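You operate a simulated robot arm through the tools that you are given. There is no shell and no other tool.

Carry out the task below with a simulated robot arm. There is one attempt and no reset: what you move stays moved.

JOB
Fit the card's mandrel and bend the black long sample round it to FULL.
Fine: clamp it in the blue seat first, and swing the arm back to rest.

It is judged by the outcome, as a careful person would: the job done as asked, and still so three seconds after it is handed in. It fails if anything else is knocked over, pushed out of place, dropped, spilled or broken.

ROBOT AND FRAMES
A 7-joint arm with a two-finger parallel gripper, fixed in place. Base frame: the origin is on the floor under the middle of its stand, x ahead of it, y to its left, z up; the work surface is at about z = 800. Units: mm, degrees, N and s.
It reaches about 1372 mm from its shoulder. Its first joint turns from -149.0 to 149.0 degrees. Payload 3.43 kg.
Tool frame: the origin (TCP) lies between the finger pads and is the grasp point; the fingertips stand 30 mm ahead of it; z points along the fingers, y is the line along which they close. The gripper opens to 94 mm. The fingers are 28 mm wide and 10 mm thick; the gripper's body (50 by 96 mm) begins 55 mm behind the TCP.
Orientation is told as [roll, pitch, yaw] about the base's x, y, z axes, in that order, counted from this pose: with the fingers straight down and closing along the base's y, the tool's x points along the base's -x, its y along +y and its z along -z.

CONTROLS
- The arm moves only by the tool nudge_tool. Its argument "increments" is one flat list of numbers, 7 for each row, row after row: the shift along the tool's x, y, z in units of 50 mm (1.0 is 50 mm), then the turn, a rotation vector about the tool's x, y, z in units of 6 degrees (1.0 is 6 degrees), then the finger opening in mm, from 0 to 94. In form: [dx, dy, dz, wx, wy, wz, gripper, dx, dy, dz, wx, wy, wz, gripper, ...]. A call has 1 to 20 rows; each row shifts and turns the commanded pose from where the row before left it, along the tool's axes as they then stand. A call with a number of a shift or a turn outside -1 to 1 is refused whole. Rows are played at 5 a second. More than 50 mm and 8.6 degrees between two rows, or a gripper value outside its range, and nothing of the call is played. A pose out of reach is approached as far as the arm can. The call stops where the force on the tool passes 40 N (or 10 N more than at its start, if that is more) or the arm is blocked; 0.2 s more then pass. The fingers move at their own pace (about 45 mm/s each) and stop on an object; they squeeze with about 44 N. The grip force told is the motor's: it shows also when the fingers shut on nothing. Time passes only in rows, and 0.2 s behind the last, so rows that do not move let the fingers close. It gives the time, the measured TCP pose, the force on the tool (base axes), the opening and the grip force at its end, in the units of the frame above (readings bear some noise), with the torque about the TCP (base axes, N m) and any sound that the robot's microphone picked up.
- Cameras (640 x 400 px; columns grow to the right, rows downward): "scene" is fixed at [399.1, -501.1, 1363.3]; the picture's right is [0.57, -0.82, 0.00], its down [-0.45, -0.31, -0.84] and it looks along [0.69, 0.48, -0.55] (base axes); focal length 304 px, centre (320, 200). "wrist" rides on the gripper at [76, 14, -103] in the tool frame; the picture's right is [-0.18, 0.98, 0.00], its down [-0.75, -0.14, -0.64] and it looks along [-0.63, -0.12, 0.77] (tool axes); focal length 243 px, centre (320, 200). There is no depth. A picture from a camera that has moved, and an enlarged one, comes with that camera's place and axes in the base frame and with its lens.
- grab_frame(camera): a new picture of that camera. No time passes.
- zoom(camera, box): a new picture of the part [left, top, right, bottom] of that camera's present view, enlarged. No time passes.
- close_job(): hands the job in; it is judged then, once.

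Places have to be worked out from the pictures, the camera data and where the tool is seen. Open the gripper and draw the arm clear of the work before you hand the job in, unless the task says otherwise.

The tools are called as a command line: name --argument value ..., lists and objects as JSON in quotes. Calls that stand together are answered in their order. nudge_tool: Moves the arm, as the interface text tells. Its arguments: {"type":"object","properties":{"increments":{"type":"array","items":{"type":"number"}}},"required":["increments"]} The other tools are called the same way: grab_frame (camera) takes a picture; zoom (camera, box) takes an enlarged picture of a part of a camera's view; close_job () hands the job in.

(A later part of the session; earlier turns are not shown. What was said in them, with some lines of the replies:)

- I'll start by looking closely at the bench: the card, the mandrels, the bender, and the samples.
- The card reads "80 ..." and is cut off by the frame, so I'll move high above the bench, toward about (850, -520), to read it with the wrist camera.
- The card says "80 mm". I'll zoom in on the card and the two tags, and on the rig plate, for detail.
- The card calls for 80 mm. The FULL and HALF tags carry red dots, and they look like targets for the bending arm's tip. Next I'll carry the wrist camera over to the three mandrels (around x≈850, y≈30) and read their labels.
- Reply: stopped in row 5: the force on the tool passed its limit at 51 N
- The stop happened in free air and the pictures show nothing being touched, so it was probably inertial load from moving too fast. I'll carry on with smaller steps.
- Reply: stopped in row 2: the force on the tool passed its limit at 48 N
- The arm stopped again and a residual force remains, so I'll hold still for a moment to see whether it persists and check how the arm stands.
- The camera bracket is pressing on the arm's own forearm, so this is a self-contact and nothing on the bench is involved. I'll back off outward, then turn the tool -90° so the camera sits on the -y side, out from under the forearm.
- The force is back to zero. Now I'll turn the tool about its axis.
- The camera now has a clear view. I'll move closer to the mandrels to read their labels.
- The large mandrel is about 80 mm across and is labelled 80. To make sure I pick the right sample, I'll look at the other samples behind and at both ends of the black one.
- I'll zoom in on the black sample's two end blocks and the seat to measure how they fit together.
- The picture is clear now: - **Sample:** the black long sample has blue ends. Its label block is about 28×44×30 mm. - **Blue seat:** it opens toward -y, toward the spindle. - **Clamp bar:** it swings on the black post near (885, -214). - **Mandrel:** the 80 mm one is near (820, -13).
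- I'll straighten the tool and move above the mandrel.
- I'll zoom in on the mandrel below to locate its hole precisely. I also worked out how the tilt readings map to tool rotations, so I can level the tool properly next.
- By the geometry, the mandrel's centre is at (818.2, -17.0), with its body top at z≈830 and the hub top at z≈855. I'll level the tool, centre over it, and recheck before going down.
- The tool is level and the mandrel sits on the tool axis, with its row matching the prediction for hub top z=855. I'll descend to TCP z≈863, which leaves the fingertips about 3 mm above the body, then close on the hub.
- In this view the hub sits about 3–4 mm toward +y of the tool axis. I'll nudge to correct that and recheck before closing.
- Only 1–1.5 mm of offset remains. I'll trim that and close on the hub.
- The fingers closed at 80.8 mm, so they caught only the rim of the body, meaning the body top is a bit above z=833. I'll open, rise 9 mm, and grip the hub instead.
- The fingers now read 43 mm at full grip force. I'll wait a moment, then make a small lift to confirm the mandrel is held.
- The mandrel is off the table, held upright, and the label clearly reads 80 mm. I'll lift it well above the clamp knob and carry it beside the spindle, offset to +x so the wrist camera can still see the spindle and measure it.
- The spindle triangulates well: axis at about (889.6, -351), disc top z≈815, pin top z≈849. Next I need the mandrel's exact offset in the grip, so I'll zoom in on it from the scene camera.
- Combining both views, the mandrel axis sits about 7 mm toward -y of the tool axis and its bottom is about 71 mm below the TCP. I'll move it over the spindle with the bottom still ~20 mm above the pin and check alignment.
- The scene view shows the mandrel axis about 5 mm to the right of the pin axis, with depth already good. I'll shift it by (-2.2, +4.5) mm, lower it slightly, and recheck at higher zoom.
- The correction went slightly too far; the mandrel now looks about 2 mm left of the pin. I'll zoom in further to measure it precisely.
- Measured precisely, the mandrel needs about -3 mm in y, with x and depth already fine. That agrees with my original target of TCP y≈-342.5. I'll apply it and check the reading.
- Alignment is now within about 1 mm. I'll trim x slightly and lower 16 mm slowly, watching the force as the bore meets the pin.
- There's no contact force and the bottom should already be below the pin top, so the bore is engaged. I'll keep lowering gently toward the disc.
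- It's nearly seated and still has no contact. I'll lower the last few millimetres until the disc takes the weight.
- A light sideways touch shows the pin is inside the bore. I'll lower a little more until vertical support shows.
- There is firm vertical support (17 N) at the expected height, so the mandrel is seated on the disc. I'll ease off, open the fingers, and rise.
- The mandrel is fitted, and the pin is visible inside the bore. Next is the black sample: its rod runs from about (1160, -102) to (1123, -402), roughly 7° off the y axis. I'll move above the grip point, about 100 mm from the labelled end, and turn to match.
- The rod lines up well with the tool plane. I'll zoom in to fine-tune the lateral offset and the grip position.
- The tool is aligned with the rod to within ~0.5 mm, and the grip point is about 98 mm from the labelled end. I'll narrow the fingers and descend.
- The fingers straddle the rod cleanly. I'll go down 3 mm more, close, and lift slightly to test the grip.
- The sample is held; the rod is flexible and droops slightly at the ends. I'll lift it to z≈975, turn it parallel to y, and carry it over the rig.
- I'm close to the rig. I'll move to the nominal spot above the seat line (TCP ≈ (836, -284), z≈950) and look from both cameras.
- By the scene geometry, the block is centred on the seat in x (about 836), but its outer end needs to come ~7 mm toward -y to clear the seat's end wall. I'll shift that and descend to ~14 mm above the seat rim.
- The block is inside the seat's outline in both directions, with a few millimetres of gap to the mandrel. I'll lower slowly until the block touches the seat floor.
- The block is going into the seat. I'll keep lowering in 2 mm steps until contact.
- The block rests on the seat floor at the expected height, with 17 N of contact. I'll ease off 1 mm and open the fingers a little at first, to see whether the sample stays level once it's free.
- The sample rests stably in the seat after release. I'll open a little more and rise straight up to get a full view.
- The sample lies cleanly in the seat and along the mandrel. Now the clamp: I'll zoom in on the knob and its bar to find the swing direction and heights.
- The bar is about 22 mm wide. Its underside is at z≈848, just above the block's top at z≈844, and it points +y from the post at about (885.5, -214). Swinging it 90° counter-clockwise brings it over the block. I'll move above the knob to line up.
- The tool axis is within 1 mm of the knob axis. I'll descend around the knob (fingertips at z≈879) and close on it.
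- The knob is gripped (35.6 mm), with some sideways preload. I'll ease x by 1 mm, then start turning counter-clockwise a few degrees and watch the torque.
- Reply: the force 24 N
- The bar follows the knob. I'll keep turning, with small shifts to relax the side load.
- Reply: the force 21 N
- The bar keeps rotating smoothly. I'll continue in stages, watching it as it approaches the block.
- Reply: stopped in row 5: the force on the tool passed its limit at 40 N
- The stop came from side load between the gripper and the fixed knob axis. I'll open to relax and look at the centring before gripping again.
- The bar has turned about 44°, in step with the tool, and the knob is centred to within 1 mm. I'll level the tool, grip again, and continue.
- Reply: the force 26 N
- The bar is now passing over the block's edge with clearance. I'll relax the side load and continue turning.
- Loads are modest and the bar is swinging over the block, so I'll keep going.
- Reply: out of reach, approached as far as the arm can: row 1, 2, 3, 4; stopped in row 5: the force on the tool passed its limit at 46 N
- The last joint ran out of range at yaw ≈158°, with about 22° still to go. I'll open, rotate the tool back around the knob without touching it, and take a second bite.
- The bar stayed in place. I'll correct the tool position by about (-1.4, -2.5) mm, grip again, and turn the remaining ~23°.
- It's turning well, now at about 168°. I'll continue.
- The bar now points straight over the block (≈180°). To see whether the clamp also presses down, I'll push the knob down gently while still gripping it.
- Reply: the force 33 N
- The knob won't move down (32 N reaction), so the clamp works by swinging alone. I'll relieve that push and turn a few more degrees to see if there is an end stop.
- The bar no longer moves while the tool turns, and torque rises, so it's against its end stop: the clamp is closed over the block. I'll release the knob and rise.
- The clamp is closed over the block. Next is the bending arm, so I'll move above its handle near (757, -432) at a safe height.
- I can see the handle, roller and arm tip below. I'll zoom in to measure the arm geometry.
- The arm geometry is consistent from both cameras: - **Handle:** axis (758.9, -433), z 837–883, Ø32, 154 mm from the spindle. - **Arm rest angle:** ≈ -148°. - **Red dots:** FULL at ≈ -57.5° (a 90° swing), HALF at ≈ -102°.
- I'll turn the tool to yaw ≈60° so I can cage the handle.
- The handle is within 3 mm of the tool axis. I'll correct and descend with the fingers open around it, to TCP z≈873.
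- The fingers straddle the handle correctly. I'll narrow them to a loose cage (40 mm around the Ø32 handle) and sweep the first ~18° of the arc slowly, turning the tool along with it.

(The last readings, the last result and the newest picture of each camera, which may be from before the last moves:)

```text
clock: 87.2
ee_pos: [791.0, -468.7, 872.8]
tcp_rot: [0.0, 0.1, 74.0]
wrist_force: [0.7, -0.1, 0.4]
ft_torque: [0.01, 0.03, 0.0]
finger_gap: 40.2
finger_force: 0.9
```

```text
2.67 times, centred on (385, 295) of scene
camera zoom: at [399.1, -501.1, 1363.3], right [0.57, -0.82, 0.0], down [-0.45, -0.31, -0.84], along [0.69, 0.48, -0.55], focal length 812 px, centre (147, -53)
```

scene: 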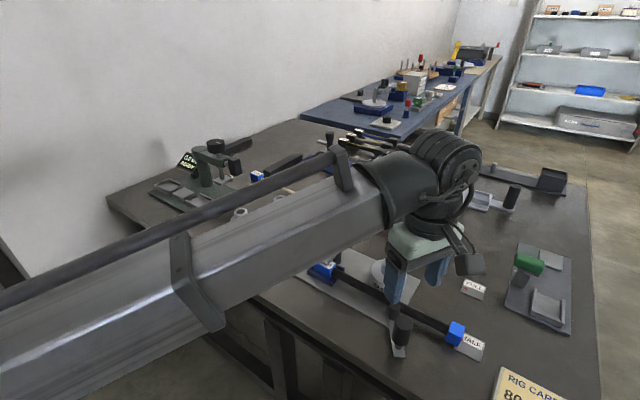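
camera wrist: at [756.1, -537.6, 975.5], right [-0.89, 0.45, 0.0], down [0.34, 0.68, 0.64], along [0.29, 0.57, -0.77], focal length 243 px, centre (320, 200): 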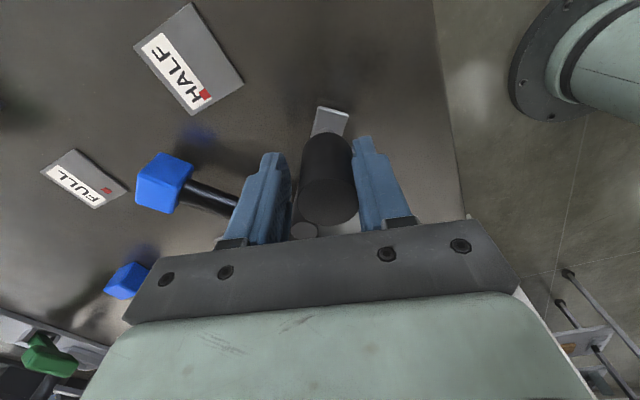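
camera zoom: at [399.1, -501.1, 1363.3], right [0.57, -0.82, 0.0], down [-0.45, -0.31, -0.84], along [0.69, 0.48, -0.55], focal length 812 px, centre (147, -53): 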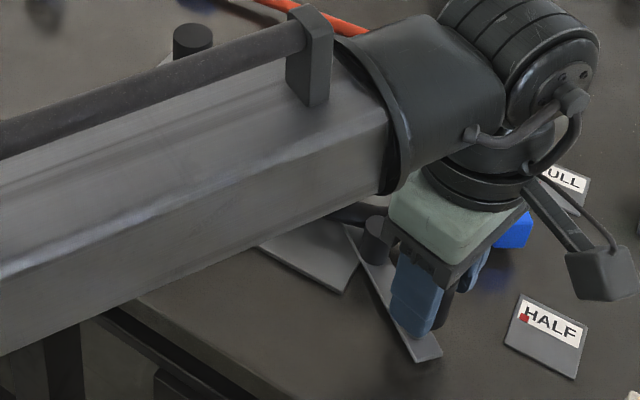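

The swing takes almost no force, and the free end is moving with the roller. I'll continue along the arc.

nudge_tool --increments '[0.0466, -0.1153, 0, 0, 0, -0.2917, 40, 0.0466, -0.1153, 0, 0, 0, -0.2917, 40, 0.0466, -0.1153, 0, 0, 0, -0.2917, 40, 0.0466, -0.1153, 0, 0, 0, -0.2917, 40, 0.042, -0.1171, 0, 0, 0, -0.2917, 40, 0.042, -0.1171, 0, 0, 0, -0.2917, 40, 0.042, -0.1171, 0, 0, 0, -0.2917, 40, 0.042, -0.1171, 0, 0, 0, -0.2917, 40, 0.0374, -0.1186, 0, 0, 0, -0.2917, 40, 0.0374, -0.1186, 0, 0, 0, -0.2917, 40, 0.0374, -0.1186, 0, 0, 0, -0.2917, 40, 0.0374, -0.1186, 0, 0, 0, -0.2917, 40]'

grab_frame --camera "wrist"

grab_frame --camera "scene"

```text
clock: 89.8
ee_pos: [858.0, -502.3, 872.4]
tcp_rot: [0.0, -0.2, 95.1]
wrist_force: [-0.7, 0.4, 0.7]
ft_torque: [-0.01, -0.01, 0.01]
finger_gap: 40.1
finger_force: 0.6
```

```text
taken
camera wrist: at [850.6, -578.0, 976.0], right [-1.0, 0.1, 0.0], down [0.07, 0.76, 0.64], along [0.06, 0.64, -0.77], focal length 243 px, centre (320, 200)
```

wrist: 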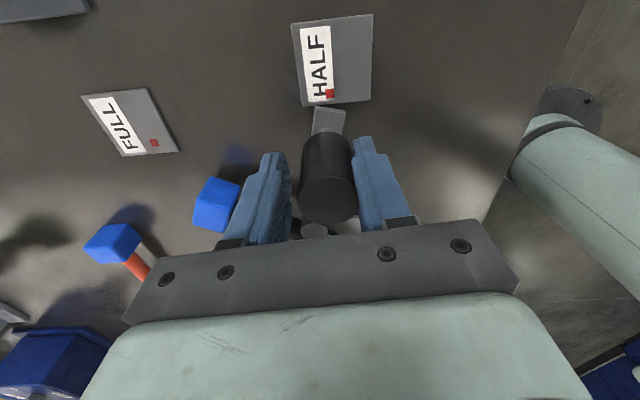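

```text
taken
```

scene: 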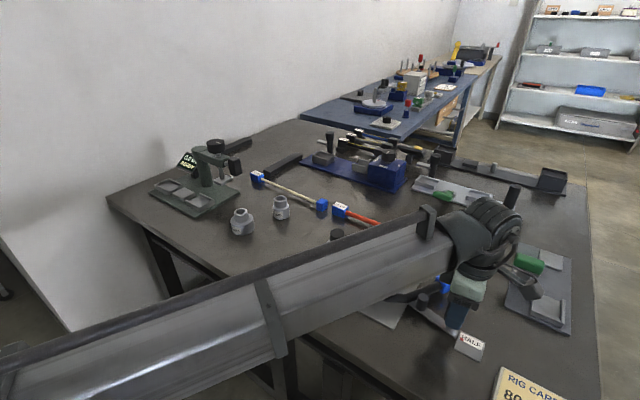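

The arm is passing the HALF mark exactly as computed. I'll go on toward FULL and stop short of it for a check.

nudge_tool --increments '[0.0327, -0.12, 0, 0, 0, -0.2917, 40, 0.0327, -0.12, 0, 0, 0, -0.2917, 40, 0.0327, -0.12, 0, 0, 0, -0.2917, 40, 0.0327, -0.12, 0, 0, 0, -0.2917, 40, 0.028, -0.1212, 0, 0, 0, -0.2917, 40, 0.028, -0.1212, 0, 0, 0, -0.2917, 40, 0.028, -0.1212, 0, 0, 0, -0.2917, 40, 0.028, -0.1212, 0, 0, 0, -0.2917, 40, 0.0232, -0.1222, 0, 0, 0, -0.2917, 40, 0.0232, -0.1222, 0, 0, 0, -0.2917, 40, 0.0232, -0.1222, 0, 0, 0, -0.2917, 40, 0.0232, -0.1222, 0, 0, 0, -0.2917, 40]'

grab_frame --camera "wrist"

grab_frame --camera "scene"

```text
clock: 92.4
ee_pos: [931.3, -500.5, 872.9]
tcp_rot: [0.0, 0.0, 116.0]
wrist_force: [-0.5, -0.6, -0.3]
ft_torque: [-0.02, 0.02, 0.01]
finger_gap: 40.3
finger_force: 0.3
```

```text
taken
camera wrist: at [951.7, -574.1, 976.5], right [-0.96, -0.26, 0.0], down [-0.2, 0.74, 0.64], along [-0.17, 0.62, -0.77], focal length 243 px, centre (320, 200)
```

wrist: 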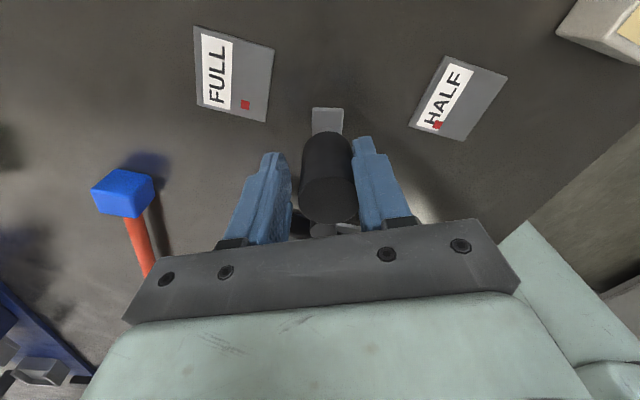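

```text
taken
```

scene: 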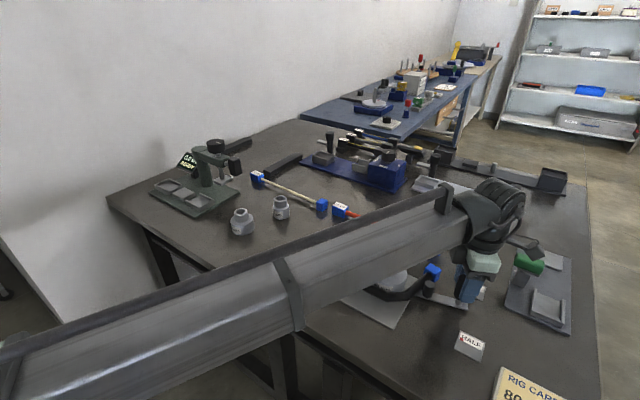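

The arm is about 17° short of FULL. I'll continue five more small steps and check again.

nudge_tool --increments '[0.0184, -0.123, 0, 0, 0, -0.2917, 40, 0.0184, -0.123, 0, 0, 0, -0.2917, 40, 0.0184, -0.123, 0, 0, 0, -0.2917, 40, 0.0184, -0.123, 0, 0, 0, -0.2917, 40, 0.0135, -0.1237, 0, 0, 0, -0.2917, 40, 0, 0, 0, 0, 0, 0, 40]'

grab_frame --camera "wrist"

zoom --camera "scene" --box '[380, 230, 520, 340]'

```text
clock: 93.8
ee_pos: [960.8, -487.1, 872.2]
tcp_rot: [0.0, -0.1, 124.7]
wrist_force: [0.0, -0.5, 0.4]
ft_torque: [0.01, 0.01, -0.01]
finger_gap: 40.2
finger_force: 0.1
```

```text
taken
camera wrist: at [992.5, -556.9, 974.4], right [-0.91, -0.41, 0.0], down [-0.31, 0.7, 0.64], along [-0.26, 0.59, -0.77], focal length 243 px, centre (320, 200)
```

wrist: 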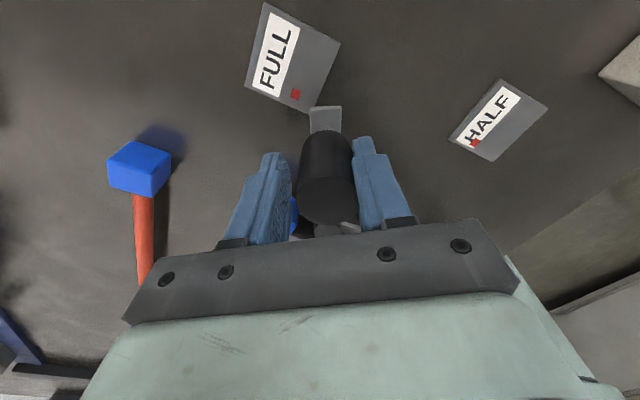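

```text
3.64 times, centred on (450, 285) of scene
camera zoom: at [399.1, -501.1, 1363.3], right [0.57, -0.82, 0.0], down [-0.45, -0.31, -0.84], along [0.69, 0.48, -0.55], focal length 1106 px, centre (-153, -109)
```

zoom: 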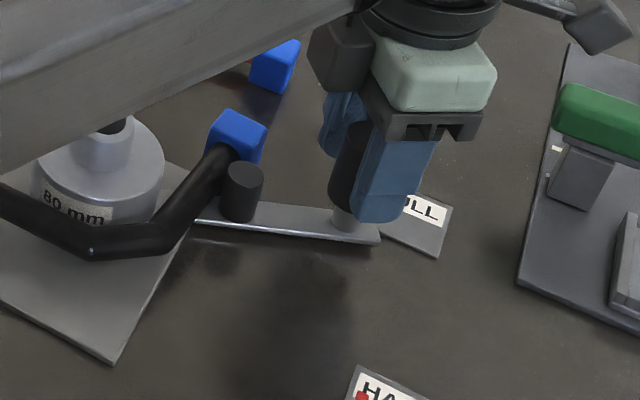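

By the wrist view, the arm is at about -63.9° and the FULL dot at about -57.4°, so about 6.5° remain. I'll advance two more steps and measure closely.

nudge_tool --increments '[0.0135, -0.1237, 0, 0, 0, -0.2917, 40, 0.0135, -0.1237, 0, 0, 0, -0.2917, 40, 0, 0, 0, 0, 0, 0, 40, 0, 0, 0, 0, 0, 0, 40]'

zoom --camera "wrist" --box '[240, 40, 400, 200]'

zoom --camera "scene" --box '[420, 250, 510, 320]'

```text
clock: 94.8
ee_pos: [972.0, -482.8, 872.4]
tcp_rot: [0.1, -0.2, 128.3]
wrist_force: [-0.1, -0.5, 0.5]
ft_torque: [0.01, 0.02, -0.01]
finger_gap: 40.4
finger_force: 0.2
```

```text
2.50 times, centred on (320, 120) of wrist
camera zoom: at [1007.7, -549.8, 975.1], right [-0.89, -0.46, 0.0], down [-0.36, 0.68, 0.64], along [-0.3, 0.57, -0.77], focal length 606 px, centre (320, 400)
```

zoom: 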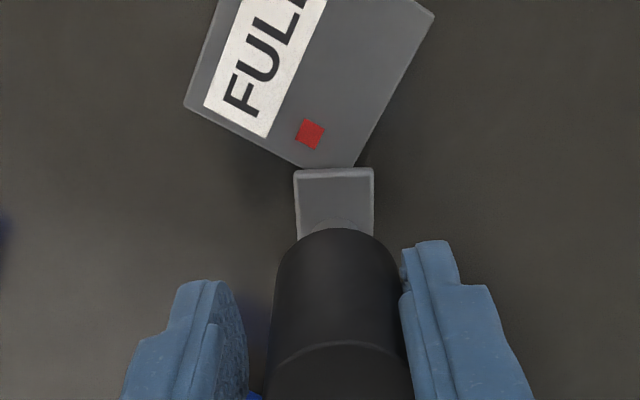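

```text
5.71 times, centred on (465, 285) of scene
camera zoom: at [399.1, -501.1, 1363.3], right [0.57, -0.82, 0.0], down [-0.45, -0.31, -0.84], along [0.69, 0.48, -0.55], focal length 1739 px, centre (-509, -286)
```

zoom: 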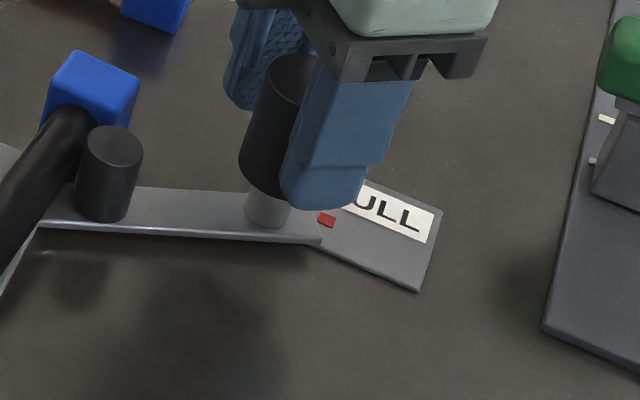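

The arm is about 2° short of the FULL dot. I'll advance that last bit.

nudge_tool --increments '[0.006, -0.058, 0, 0, 0, -0.14, 40, 0.006, -0.058, 0, 0, 0, -0.14, 40, 0, 0, 0, 0, 0, 0, 40, 0, 0, 0, 0, 0, 0, 40]'

zoom --camera "wrist" --box '[240, 40, 400, 200]'

zoom --camera "scene" --box '[420, 250, 510, 320]'

```text
clock: 95.8
ee_pos: [976.8, -479.1, 871.7]
tcp_rot: [0.0, -0.1, 129.9]
wrist_force: [-0.3, 0.2, 0.2]
ft_torque: [0.03, -0.02, -0.01]
finger_gap: 40.1
finger_force: 0.0
```

```text
2.50 times, centred on (320, 120) of wrist
camera zoom: at [1014.3, -545.6, 974.5], right [-0.87, -0.49, 0.0], down [-0.37, 0.67, 0.64], along [-0.31, 0.56, -0.77], focal length 606 px, centre (320, 400)
```

zoom: 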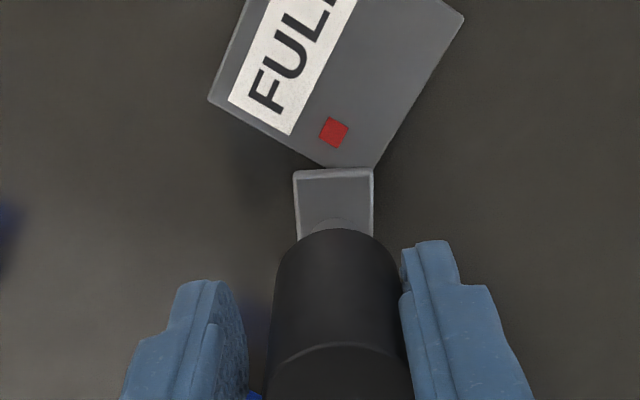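

```text
5.71 times, centred on (465, 285) of scene
camera zoom: at [399.1, -501.1, 1363.3], right [0.57, -0.82, 0.0], down [-0.45, -0.31, -0.84], along [0.69, 0.48, -0.55], focal length 1739 px, centre (-509, -286)
```

zoom: 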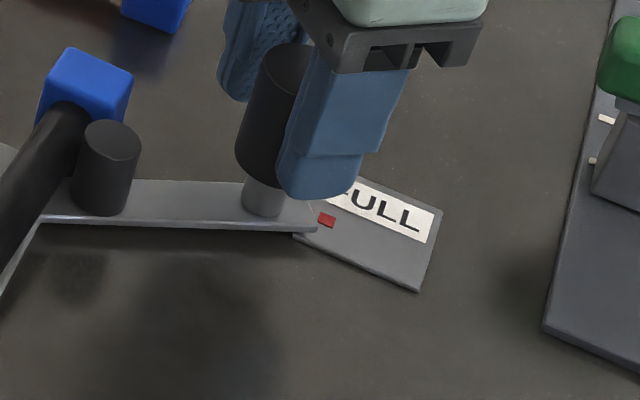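

The arm tip now lines up with the FULL dot (arm ≈ -57.4°, dot ≈ -57.6°), and the rod is bent round the mandrel. Now I'll swing the arm back along the same arc, first half.

nudge_tool --increments '[-0.0163, 0.1233, 0, 0, 0, 0.2917, 40, -0.0163, 0.1233, 0, 0, 0, 0.2917, 40, -0.0163, 0.1233, 0, 0, 0, 0.2917, 40, -0.0163, 0.1233, 0, 0, 0, 0.2917, 40, -0.0212, 0.1226, 0, 0, 0, 0.2917, 40, -0.0212, 0.1226, 0, 0, 0, 0.2917, 40, -0.0212, 0.1226, 0, 0, 0, 0.2917, 40, -0.0212, 0.1226, 0, 0, 0, 0.2917, 40, -0.0259, 0.1217, 0, 0, 0, 0.2917, 40, -0.0259, 0.1217, 0, 0, 0, 0.2917, 40, -0.0259, 0.1217, 0, 0, 0, 0.2917, 40, -0.0259, 0.1217, 0, 0, 0, 0.2917, 40, -0.0307, 0.1205, 0, 0, 0, 0.2917, 40, -0.0307, 0.1205, 0, 0, 0, 0.2917, 40, -0.0307, 0.1205, 0, 0, 0, 0.2917, 40, -0.0307, 0.1205, 0, 0, 0, 0.2917, 40]'

grab_frame --camera "wrist"

zoom --camera "scene" --box '[340, 220, 520, 350]'

```text
clock: 99.2
ee_pos: [884.5, -506.3, 873.9]
tcp_rot: [0.0, -0.2, 101.8]
wrist_force: [-0.1, 0.3, 0.3]
ft_torque: [-0.01, 0.0, 0.01]
finger_gap: 40.2
finger_force: 0.3
```

```text
taken
camera wrist: at [884.2, -582.8, 975.4], right [-1.0, -0.02, 0.0], down [-0.02, 0.77, 0.64], along [-0.01, 0.64, -0.77], focal length 243 px, centre (320, 200)
```

wrist: 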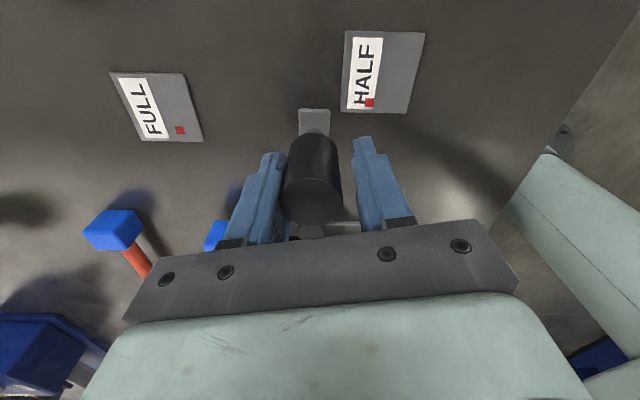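

```text
3.08 times, centred on (430, 285) of scene
camera zoom: at [399.1, -501.1, 1363.3], right [0.57, -0.82, 0.0], down [-0.45, -0.31, -0.84], along [0.69, 0.48, -0.55], focal length 936 px, centre (-18, -62)
```

zoom: 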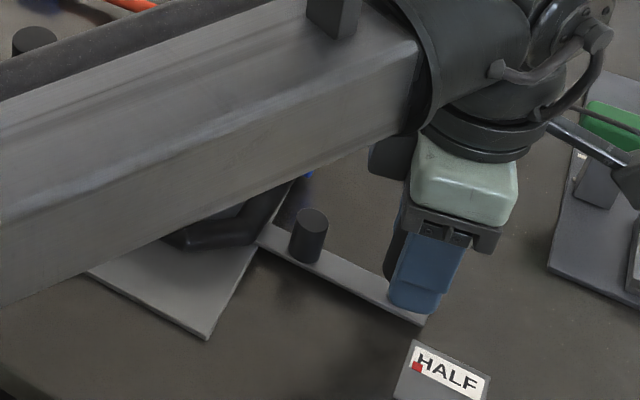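

The arm is following back and the rod stays bent. I'll continue the return.

nudge_tool --increments '[-0.0354, 0.1193, 0, 0, 0, 0.2917, 40, -0.0354, 0.1193, 0, 0, 0, 0.2917, 40, -0.0354, 0.1193, 0, 0, 0, 0.2917, 40, -0.0354, 0.1193, 0, 0, 0, 0.2917, 40, -0.0401, 0.1178, 0, 0, 0, 0.2917, 40, -0.0401, 0.1178, 0, 0, 0, 0.2917, 40, -0.0401, 0.1178, 0, 0, 0, 0.2917, 40, -0.0401, 0.1178, 0, 0, 0, 0.2917, 40, -0.0447, 0.1161, 0, 0, 0, 0.2917, 40, -0.0447, 0.1161, 0, 0, 0, 0.2917, 40, -0.0447, 0.1161, 0, 0, 0, 0.2917, 40, -0.0447, 0.1161, 0, 0, 0, 0.2917, 40, -0.0492, 0.1143, 0, 0, 0, 0.2917, 40, -0.0492, 0.1143, 0, 0, 0, 0.2917, 40, -0.0492, 0.1143, 0, 0, 0, 0.2917, 40, -0.0492, 0.1143, 0, 0, 0, 0.2917, 40]'

grab_frame --camera "wrist"

zoom --camera "scene" --box '[340, 220, 520, 370]'

```text
clock: 102.6
ee_pos: [790.2, -470.8, 873.6]
tcp_rot: [-0.1, 0.0, 73.8]
wrist_force: [0.9, -0.3, 0.0]
ft_torque: [0.03, 0.0, -0.01]
finger_gap: 40.1
finger_force: 0.1
```

```text
taken
camera wrist: at [755.5, -539.0, 976.6], right [-0.89, 0.45, 0.0], down [0.35, 0.68, 0.64], along [0.29, 0.57, -0.77], focal length 243 px, centre (320, 200)
```

wrist: 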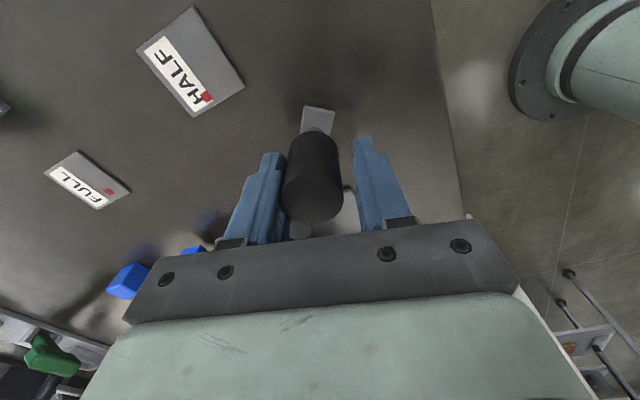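

```text
2.67 times, centred on (430, 295) of scene
camera zoom: at [399.1, -501.1, 1363.3], right [0.57, -0.82, 0.0], down [-0.45, -0.31, -0.84], along [0.69, 0.48, -0.55], focal length 812 px, centre (27, -53)
```

zoom: 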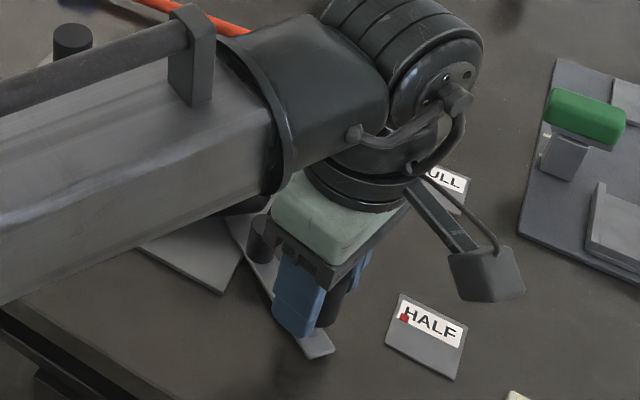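

About 20° remain to the rest position. I'll continue gently and watch for a stop.

nudge_tool --increments '[-0.0536, 0.1122, 0, 0, 0, 0.2917, 40, -0.0536, 0.1122, 0, 0, 0, 0.2917, 40, -0.0536, 0.1122, 0, 0, 0, 0.2917, 40, -0.0536, 0.1122, 0, 0, 0, 0.2917, 40, -0.058, 0.11, 0, 0, 0, 0.2917, 40, -0.058, 0.11, 0, 0, 0, 0.2917, 40, -0.058, 0.11, 0, 0, 0, 0.2917, 40, 0, 0, 0, 0, 0, 0, 40]'

zoom --camera "wrist" --box '[240, 60, 400, 220]'

zoom --camera "scene" --box '[370, 290, 430, 360]'

```text
clock: 104.4
ee_pos: [761.5, -437.9, 872.7]
tcp_rot: [0.1, 0.0, 61.5]
wrist_force: [0.0, -0.5, 0.7]
ft_torque: [0.01, -0.01, 0.0]
finger_gap: 40.1
finger_force: 0.0
```

```text
2.50 times, centred on (320, 140) of wrist
camera zoom: at [713.2, -497.4, 975.9], right [-0.78, 0.63, 0.0], down [0.48, 0.6, 0.64], along [0.4, 0.5, -0.77], focal length 606 px, centre (320, 350)
```

zoom: 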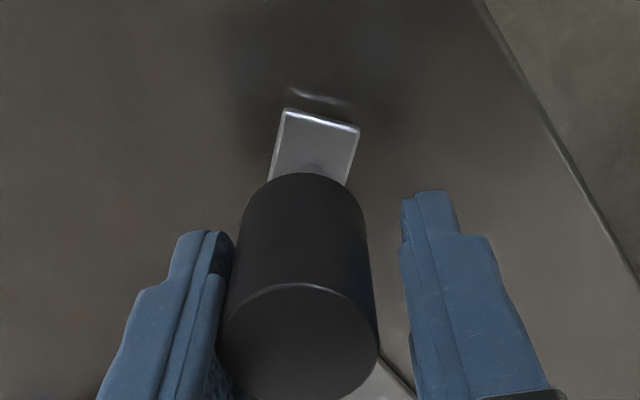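

```text
5.71 times, centred on (400, 325) of scene
camera zoom: at [399.1, -501.1, 1363.3], right [0.57, -0.82, 0.0], down [-0.45, -0.31, -0.84], along [0.69, 0.48, -0.55], focal length 1739 px, centre (-137, -514)
```

zoom: 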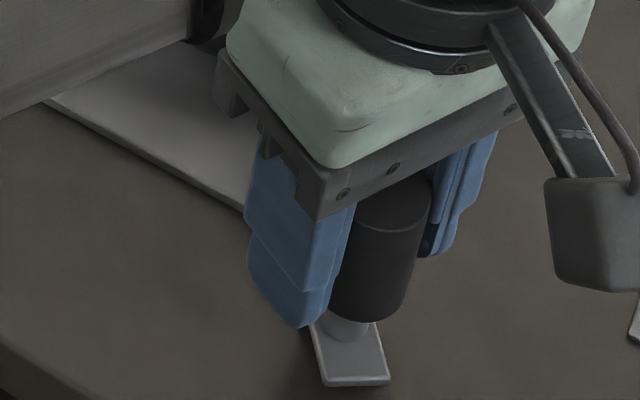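

The arm tip is still about 3.5° short of its original rest position. I'll push the last bit in small steps, watching the force.

nudge_tool --increments '[-0.0302, 0.0552, 0, 0, 0, 0.14, 40, -0.0302, 0.0552, 0, 0, 0, 0.14, 40, -0.0302, 0.0552, 0, 0, 0, 0.14, 40, 0, 0, 0, 0, 0, 0, 40, 0, 0, 0, 0, 0, 0, 40]'

zoom --camera "scene" --box '[370, 290, 430, 360]'

zoom --camera "wrist" --box '[240, 60, 400, 220]'

```text
clock: 105.6
ee_pos: [756.6, -429.0, 874.4]
tcp_rot: [-0.1, 0.0, 59.0]
wrist_force: [-0.3, 0.0, -1.3]
ft_torque: [-0.01, -0.03, 0.0]
finger_gap: 39.7
finger_force: 0.1
```

```text
5.71 times, centred on (400, 325) of scene
camera zoom: at [399.1, -501.1, 1363.3], right [0.57, -0.82, 0.0], down [-0.45, -0.31, -0.84], along [0.69, 0.48, -0.55], focal length 1739 px, centre (-137, -514)
```

zoom: 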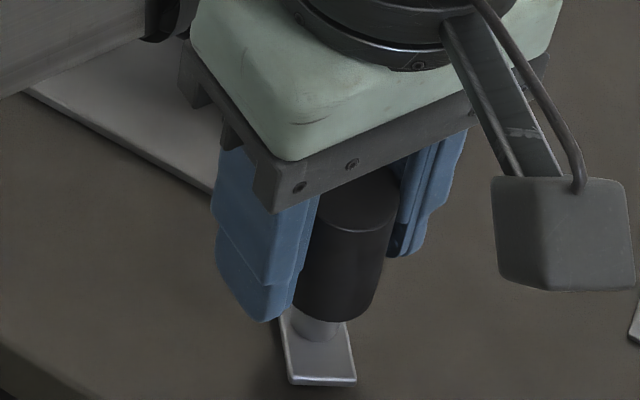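

```text
2.50 times, centred on (320, 140) of wrist
camera zoom: at [705.4, -486.7, 976.5], right [-0.75, 0.66, 0.0], down [0.51, 0.57, 0.64], along [0.43, 0.48, -0.77], focal length 606 px, centre (320, 350)
```

zoom: 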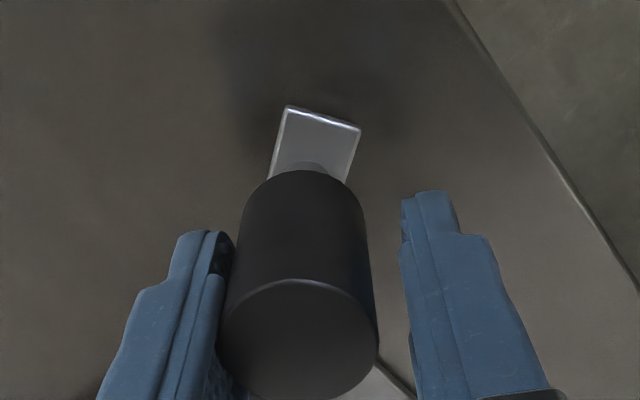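

It's nearly there; the tip is about 0.6° from its original place. One small push more.

nudge_tool --increments '[-0.0129, 0.0236, 0, 0, 0, 0.06, 40, -0.0129, 0.0236, 0, 0, 0, 0.06, 40, 0, 0, 0, 0, 0, 0, 40, 0, 0, 0, 0, 0, 0, 40]'

zoom --camera "scene" --box '[370, 290, 430, 360]'

```text
clock: 106.6
ee_pos: [754.9, -427.6, 873.7]
tcp_rot: [0.0, 0.0, 58.4]
wrist_force: [3.7, -2.4, 1.9]
ft_torque: [-0.07, -0.12, 0.01]
finger_gap: 42.4
finger_force: 2.2
```

```text
5.71 times, centred on (400, 325) of scene
camera zoom: at [399.1, -501.1, 1363.3], right [0.57, -0.82, 0.0], down [-0.45, -0.31, -0.84], along [0.69, 0.48, -0.55], focal length 1739 px, centre (-137, -514)
```

zoom: 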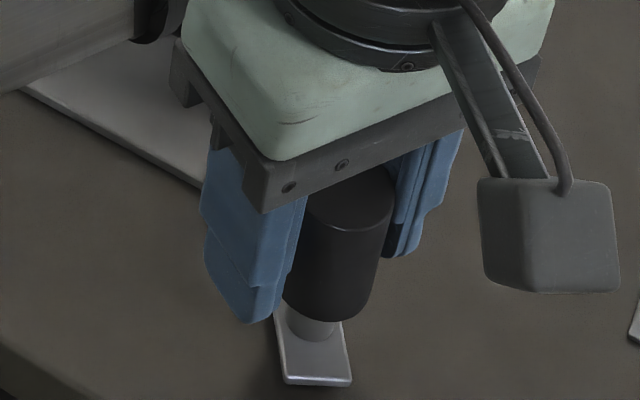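

The reaction force and the tip position, which matches the starting picture, show the arm is back against its rest stop. I'll open the fingers and rise clear.

nudge_tool --increments '[0, 0, 0, 0, 0, 0, 70, 0, 0, 0, 0, 0, 0, 70, 0, 0, -0.2, 0, 0, 0, 70, 0, 0, -0.4, 0, 0, 0, 70, 0, 0, -0.4, 0, 0, 0, 70, 0, 0, -0.4, 0, 0, 0, 70, 0, 0, -0.4, 0, 0, 0, 70, 0, 0, -0.4, 0, 0, 0, 70, 0, 0, -0.4, 0, 0, 0, 70]'

grab_frame --camera "wrist"

grab_frame --camera "scene"

```text
clock: 108.6
ee_pos: [755.9, -428.2, 1004.4]
tcp_rot: [0.1, 0.0, 58.4]
wrist_force: [1.0, -0.5, -0.5]
ft_torque: [-0.01, 0.05, -0.04]
finger_gap: 70.3
finger_force: 0.1
```

```text
taken
camera wrist: at [703.0, -484.3, 1106.5], right [-0.74, 0.67, 0.0], down [0.52, 0.57, 0.64], along [0.43, 0.48, -0.77], focal length 243 px, centre (320, 200)
```

wrist: 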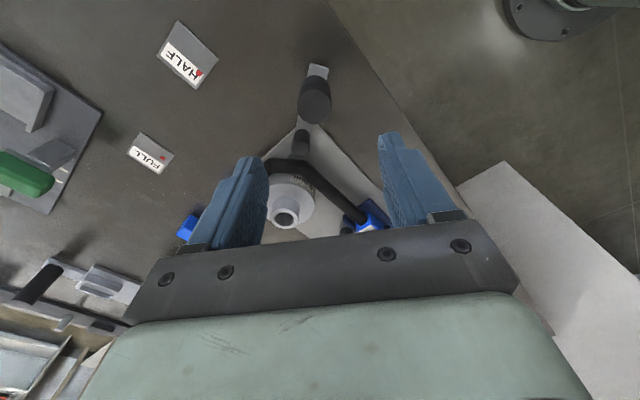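

```text
taken
```

scene: 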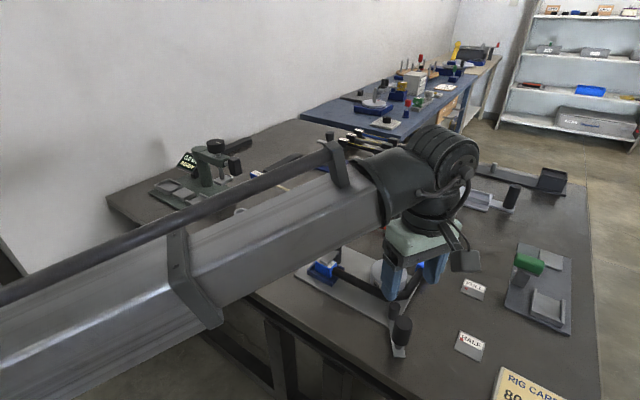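

The rod stays bent round the mandrel. I'll draw the arm well clear so both cameras can check the final state.

nudge_tool --increments '[-0.3, -0.03, -0.12, 0, 0, 0, 70, -0.479, -0.0424, -0.118, 0, 0, 0, 70, -0.479, -0.0424, -0.118, 0, 0, 0, 70, -0.479, -0.0424, -0.118, 0, 0, 0, 70, -0.479, -0.0424, -0.118, 0, 0, 0, 70, -0.479, -0.0424, -0.118, 0, 0, 0, 70, -0.479, -0.0424, -0.118, 0, 0, 0, 70, -0.479, -0.0424, -0.118, 0, 0, 0, 70, -0.479, -0.0424, -0.118, 0, 0, 0, 70, -0.479, -0.0424, -0.118, 0, 0, 0, 70, -0.479, -0.0424, -0.118, 0, 0, 0, 70, -0.479, -0.0424, -0.118, 0, 0, 0, 70, -0.479, -0.0424, -0.118, 0, 0, 0, 70, -0.479, -0.0424, -0.118, 0, 0, 0, 70, -0.479, -0.0424, -0.118, 0, 0, 0, 70, -0.479, -0.0424, -0.118, 0, 0, 0, 70, -0.479, -0.0424, -0.118, 0, 0, 0, 70]'

grab_frame --camera "scene"

zoom --camera "scene" --box '[290, 215, 450, 365]'

grab_frame --camera "wrist"

```text
clock: 112.2
ee_pos: [994.7, -106.7, 1105.0]
tcp_rot: [0.0, 0.0, 58.4]
wrist_force: [0.1, 1.2, -0.3]
ft_torque: [0.01, 0.01, -0.03]
finger_gap: 70.0
finger_force: 0.1
```

```text
taken
```

scene: 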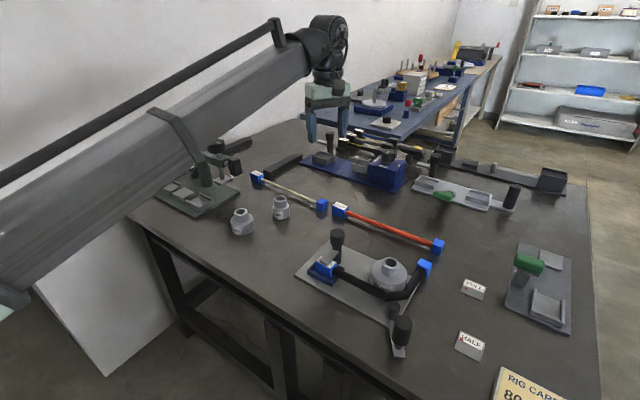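

```text
2.67 times, centred on (370, 290) of scene
camera zoom: at [399.1, -501.1, 1363.3], right [0.57, -0.82, 0.0], down [-0.45, -0.31, -0.84], along [0.69, 0.48, -0.55], focal length 812 px, centre (187, -40)
```

zoom: 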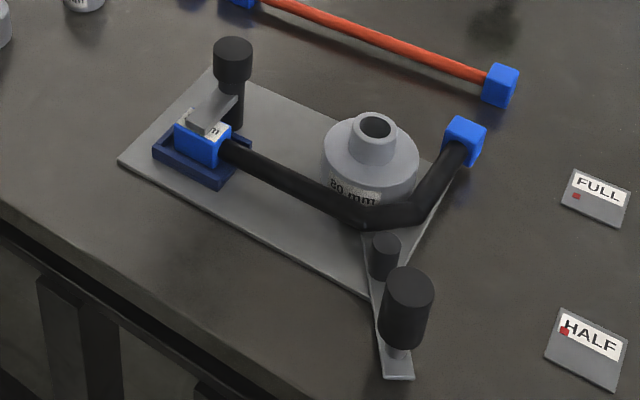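

```text
taken
camera wrist: at [942.4, -163.7, 1207.3], right [-0.74, 0.67, 0.0], down [0.52, 0.57, 0.64], along [0.43, 0.48, -0.77], focal length 243 px, centre (320, 200)
```

wrist: 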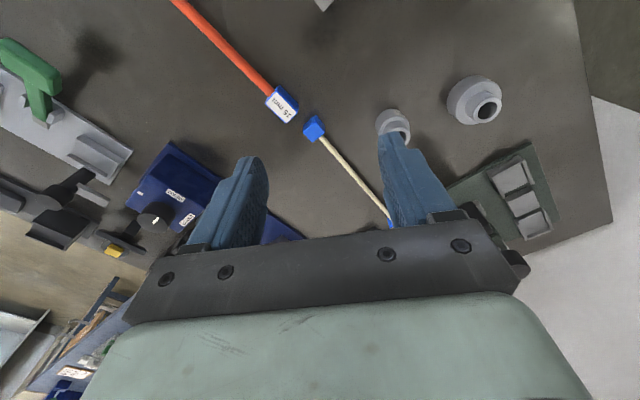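

Now a close check of the final state: clamp, arm at rest, and bend, compared with the starting picture.

zoom --camera "scene" --box '[360, 250, 430, 360]'

zoom --camera "scene" --box '[300, 225, 360, 295]'

zoom --camera "scene" --box '[360, 245, 440, 305]'

```text
3.64 times, centred on (395, 305) of scene
camera zoom: at [399.1, -501.1, 1363.3], right [0.57, -0.82, 0.0], down [-0.45, -0.31, -0.84], along [0.69, 0.48, -0.55], focal length 1106 px, centre (47, -182)
```

zoom: 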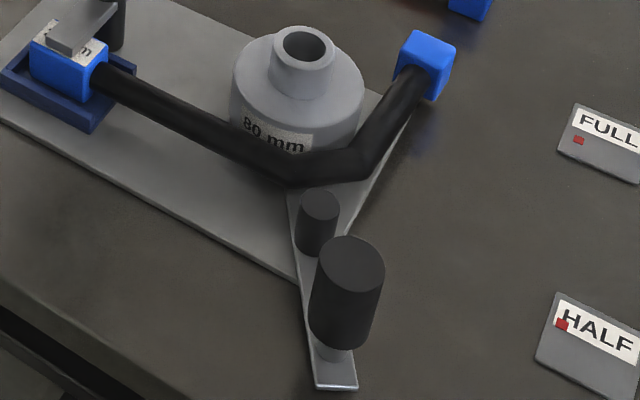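

```text
5.71 times, centred on (330, 260) of scene
camera zoom: at [399.1, -501.1, 1363.3], right [0.57, -0.82, 0.0], down [-0.45, -0.31, -0.84], along [0.69, 0.48, -0.55], focal length 1739 px, centre (263, -143)
```

zoom: 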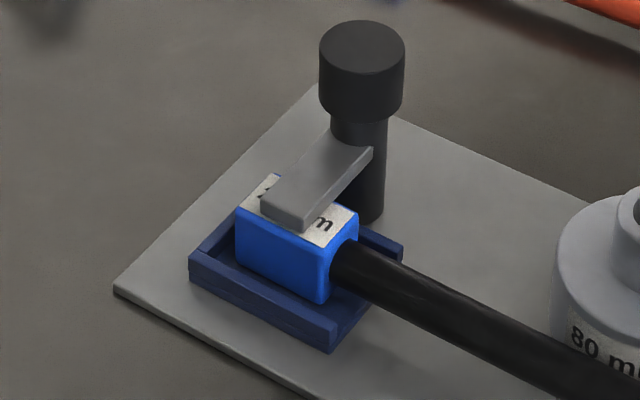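

```text
6.67 times, centred on (400, 275) of scene
camera zoom: at [399.1, -501.1, 1363.3], right [0.57, -0.82, 0.0], down [-0.45, -0.31, -0.84], along [0.69, 0.48, -0.55], focal length 2029 px, centre (-213, -300)
```

zoom: 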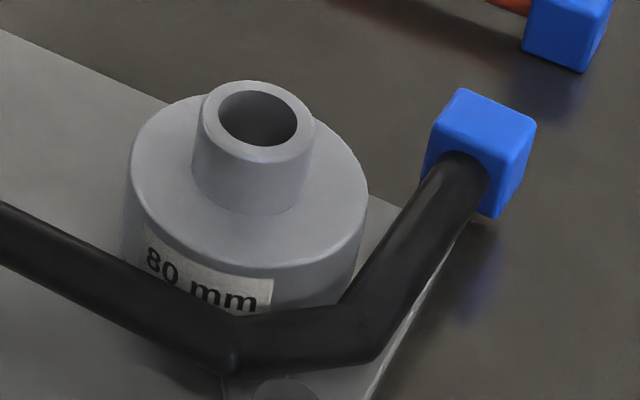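

Everything checks out:
- The 80 mm mandrel is seated on the spindle.
- The black sample is clamped in the blue seat and bent about 89° round the mandrel, and it has held steady since.
- The arm is back exactly where it rested at the start, and nothing else has moved.
- The gripper is open and clear of the rig.

I'm handing the job in.

close_job

```text
The job is handed in.
```

The job is done and handed in. The black long sample is bent round the 80 mm mandrel to FULL.

- **Mandrel:** the rig card calls for 80 mm, so I fitted the mandrel labelled 80 mm. It is seated down on the spindle disc.
- **Clamp:** the sample's labelled end sits in the blue seat, with the clamp bar swung over it to its end stop before bending.
- **Bend:** I swung the bending arm until its tip lined up with the red dot on the FULL tag, to within about half a degree. With the arm away, the rod stays bent at roughly 89°, measured from the scene picture.
- **Arm:** it is back against its rest stop, matching the starting picture.

Early on, the robot's wrist camera bracket pressed against its own forearm in mid-air and stopped a move. Nothing on the bench was touched. In the final pictures the other samples, mandrels and tags looked undisturbed, and the gripper is open and clear of the rig.
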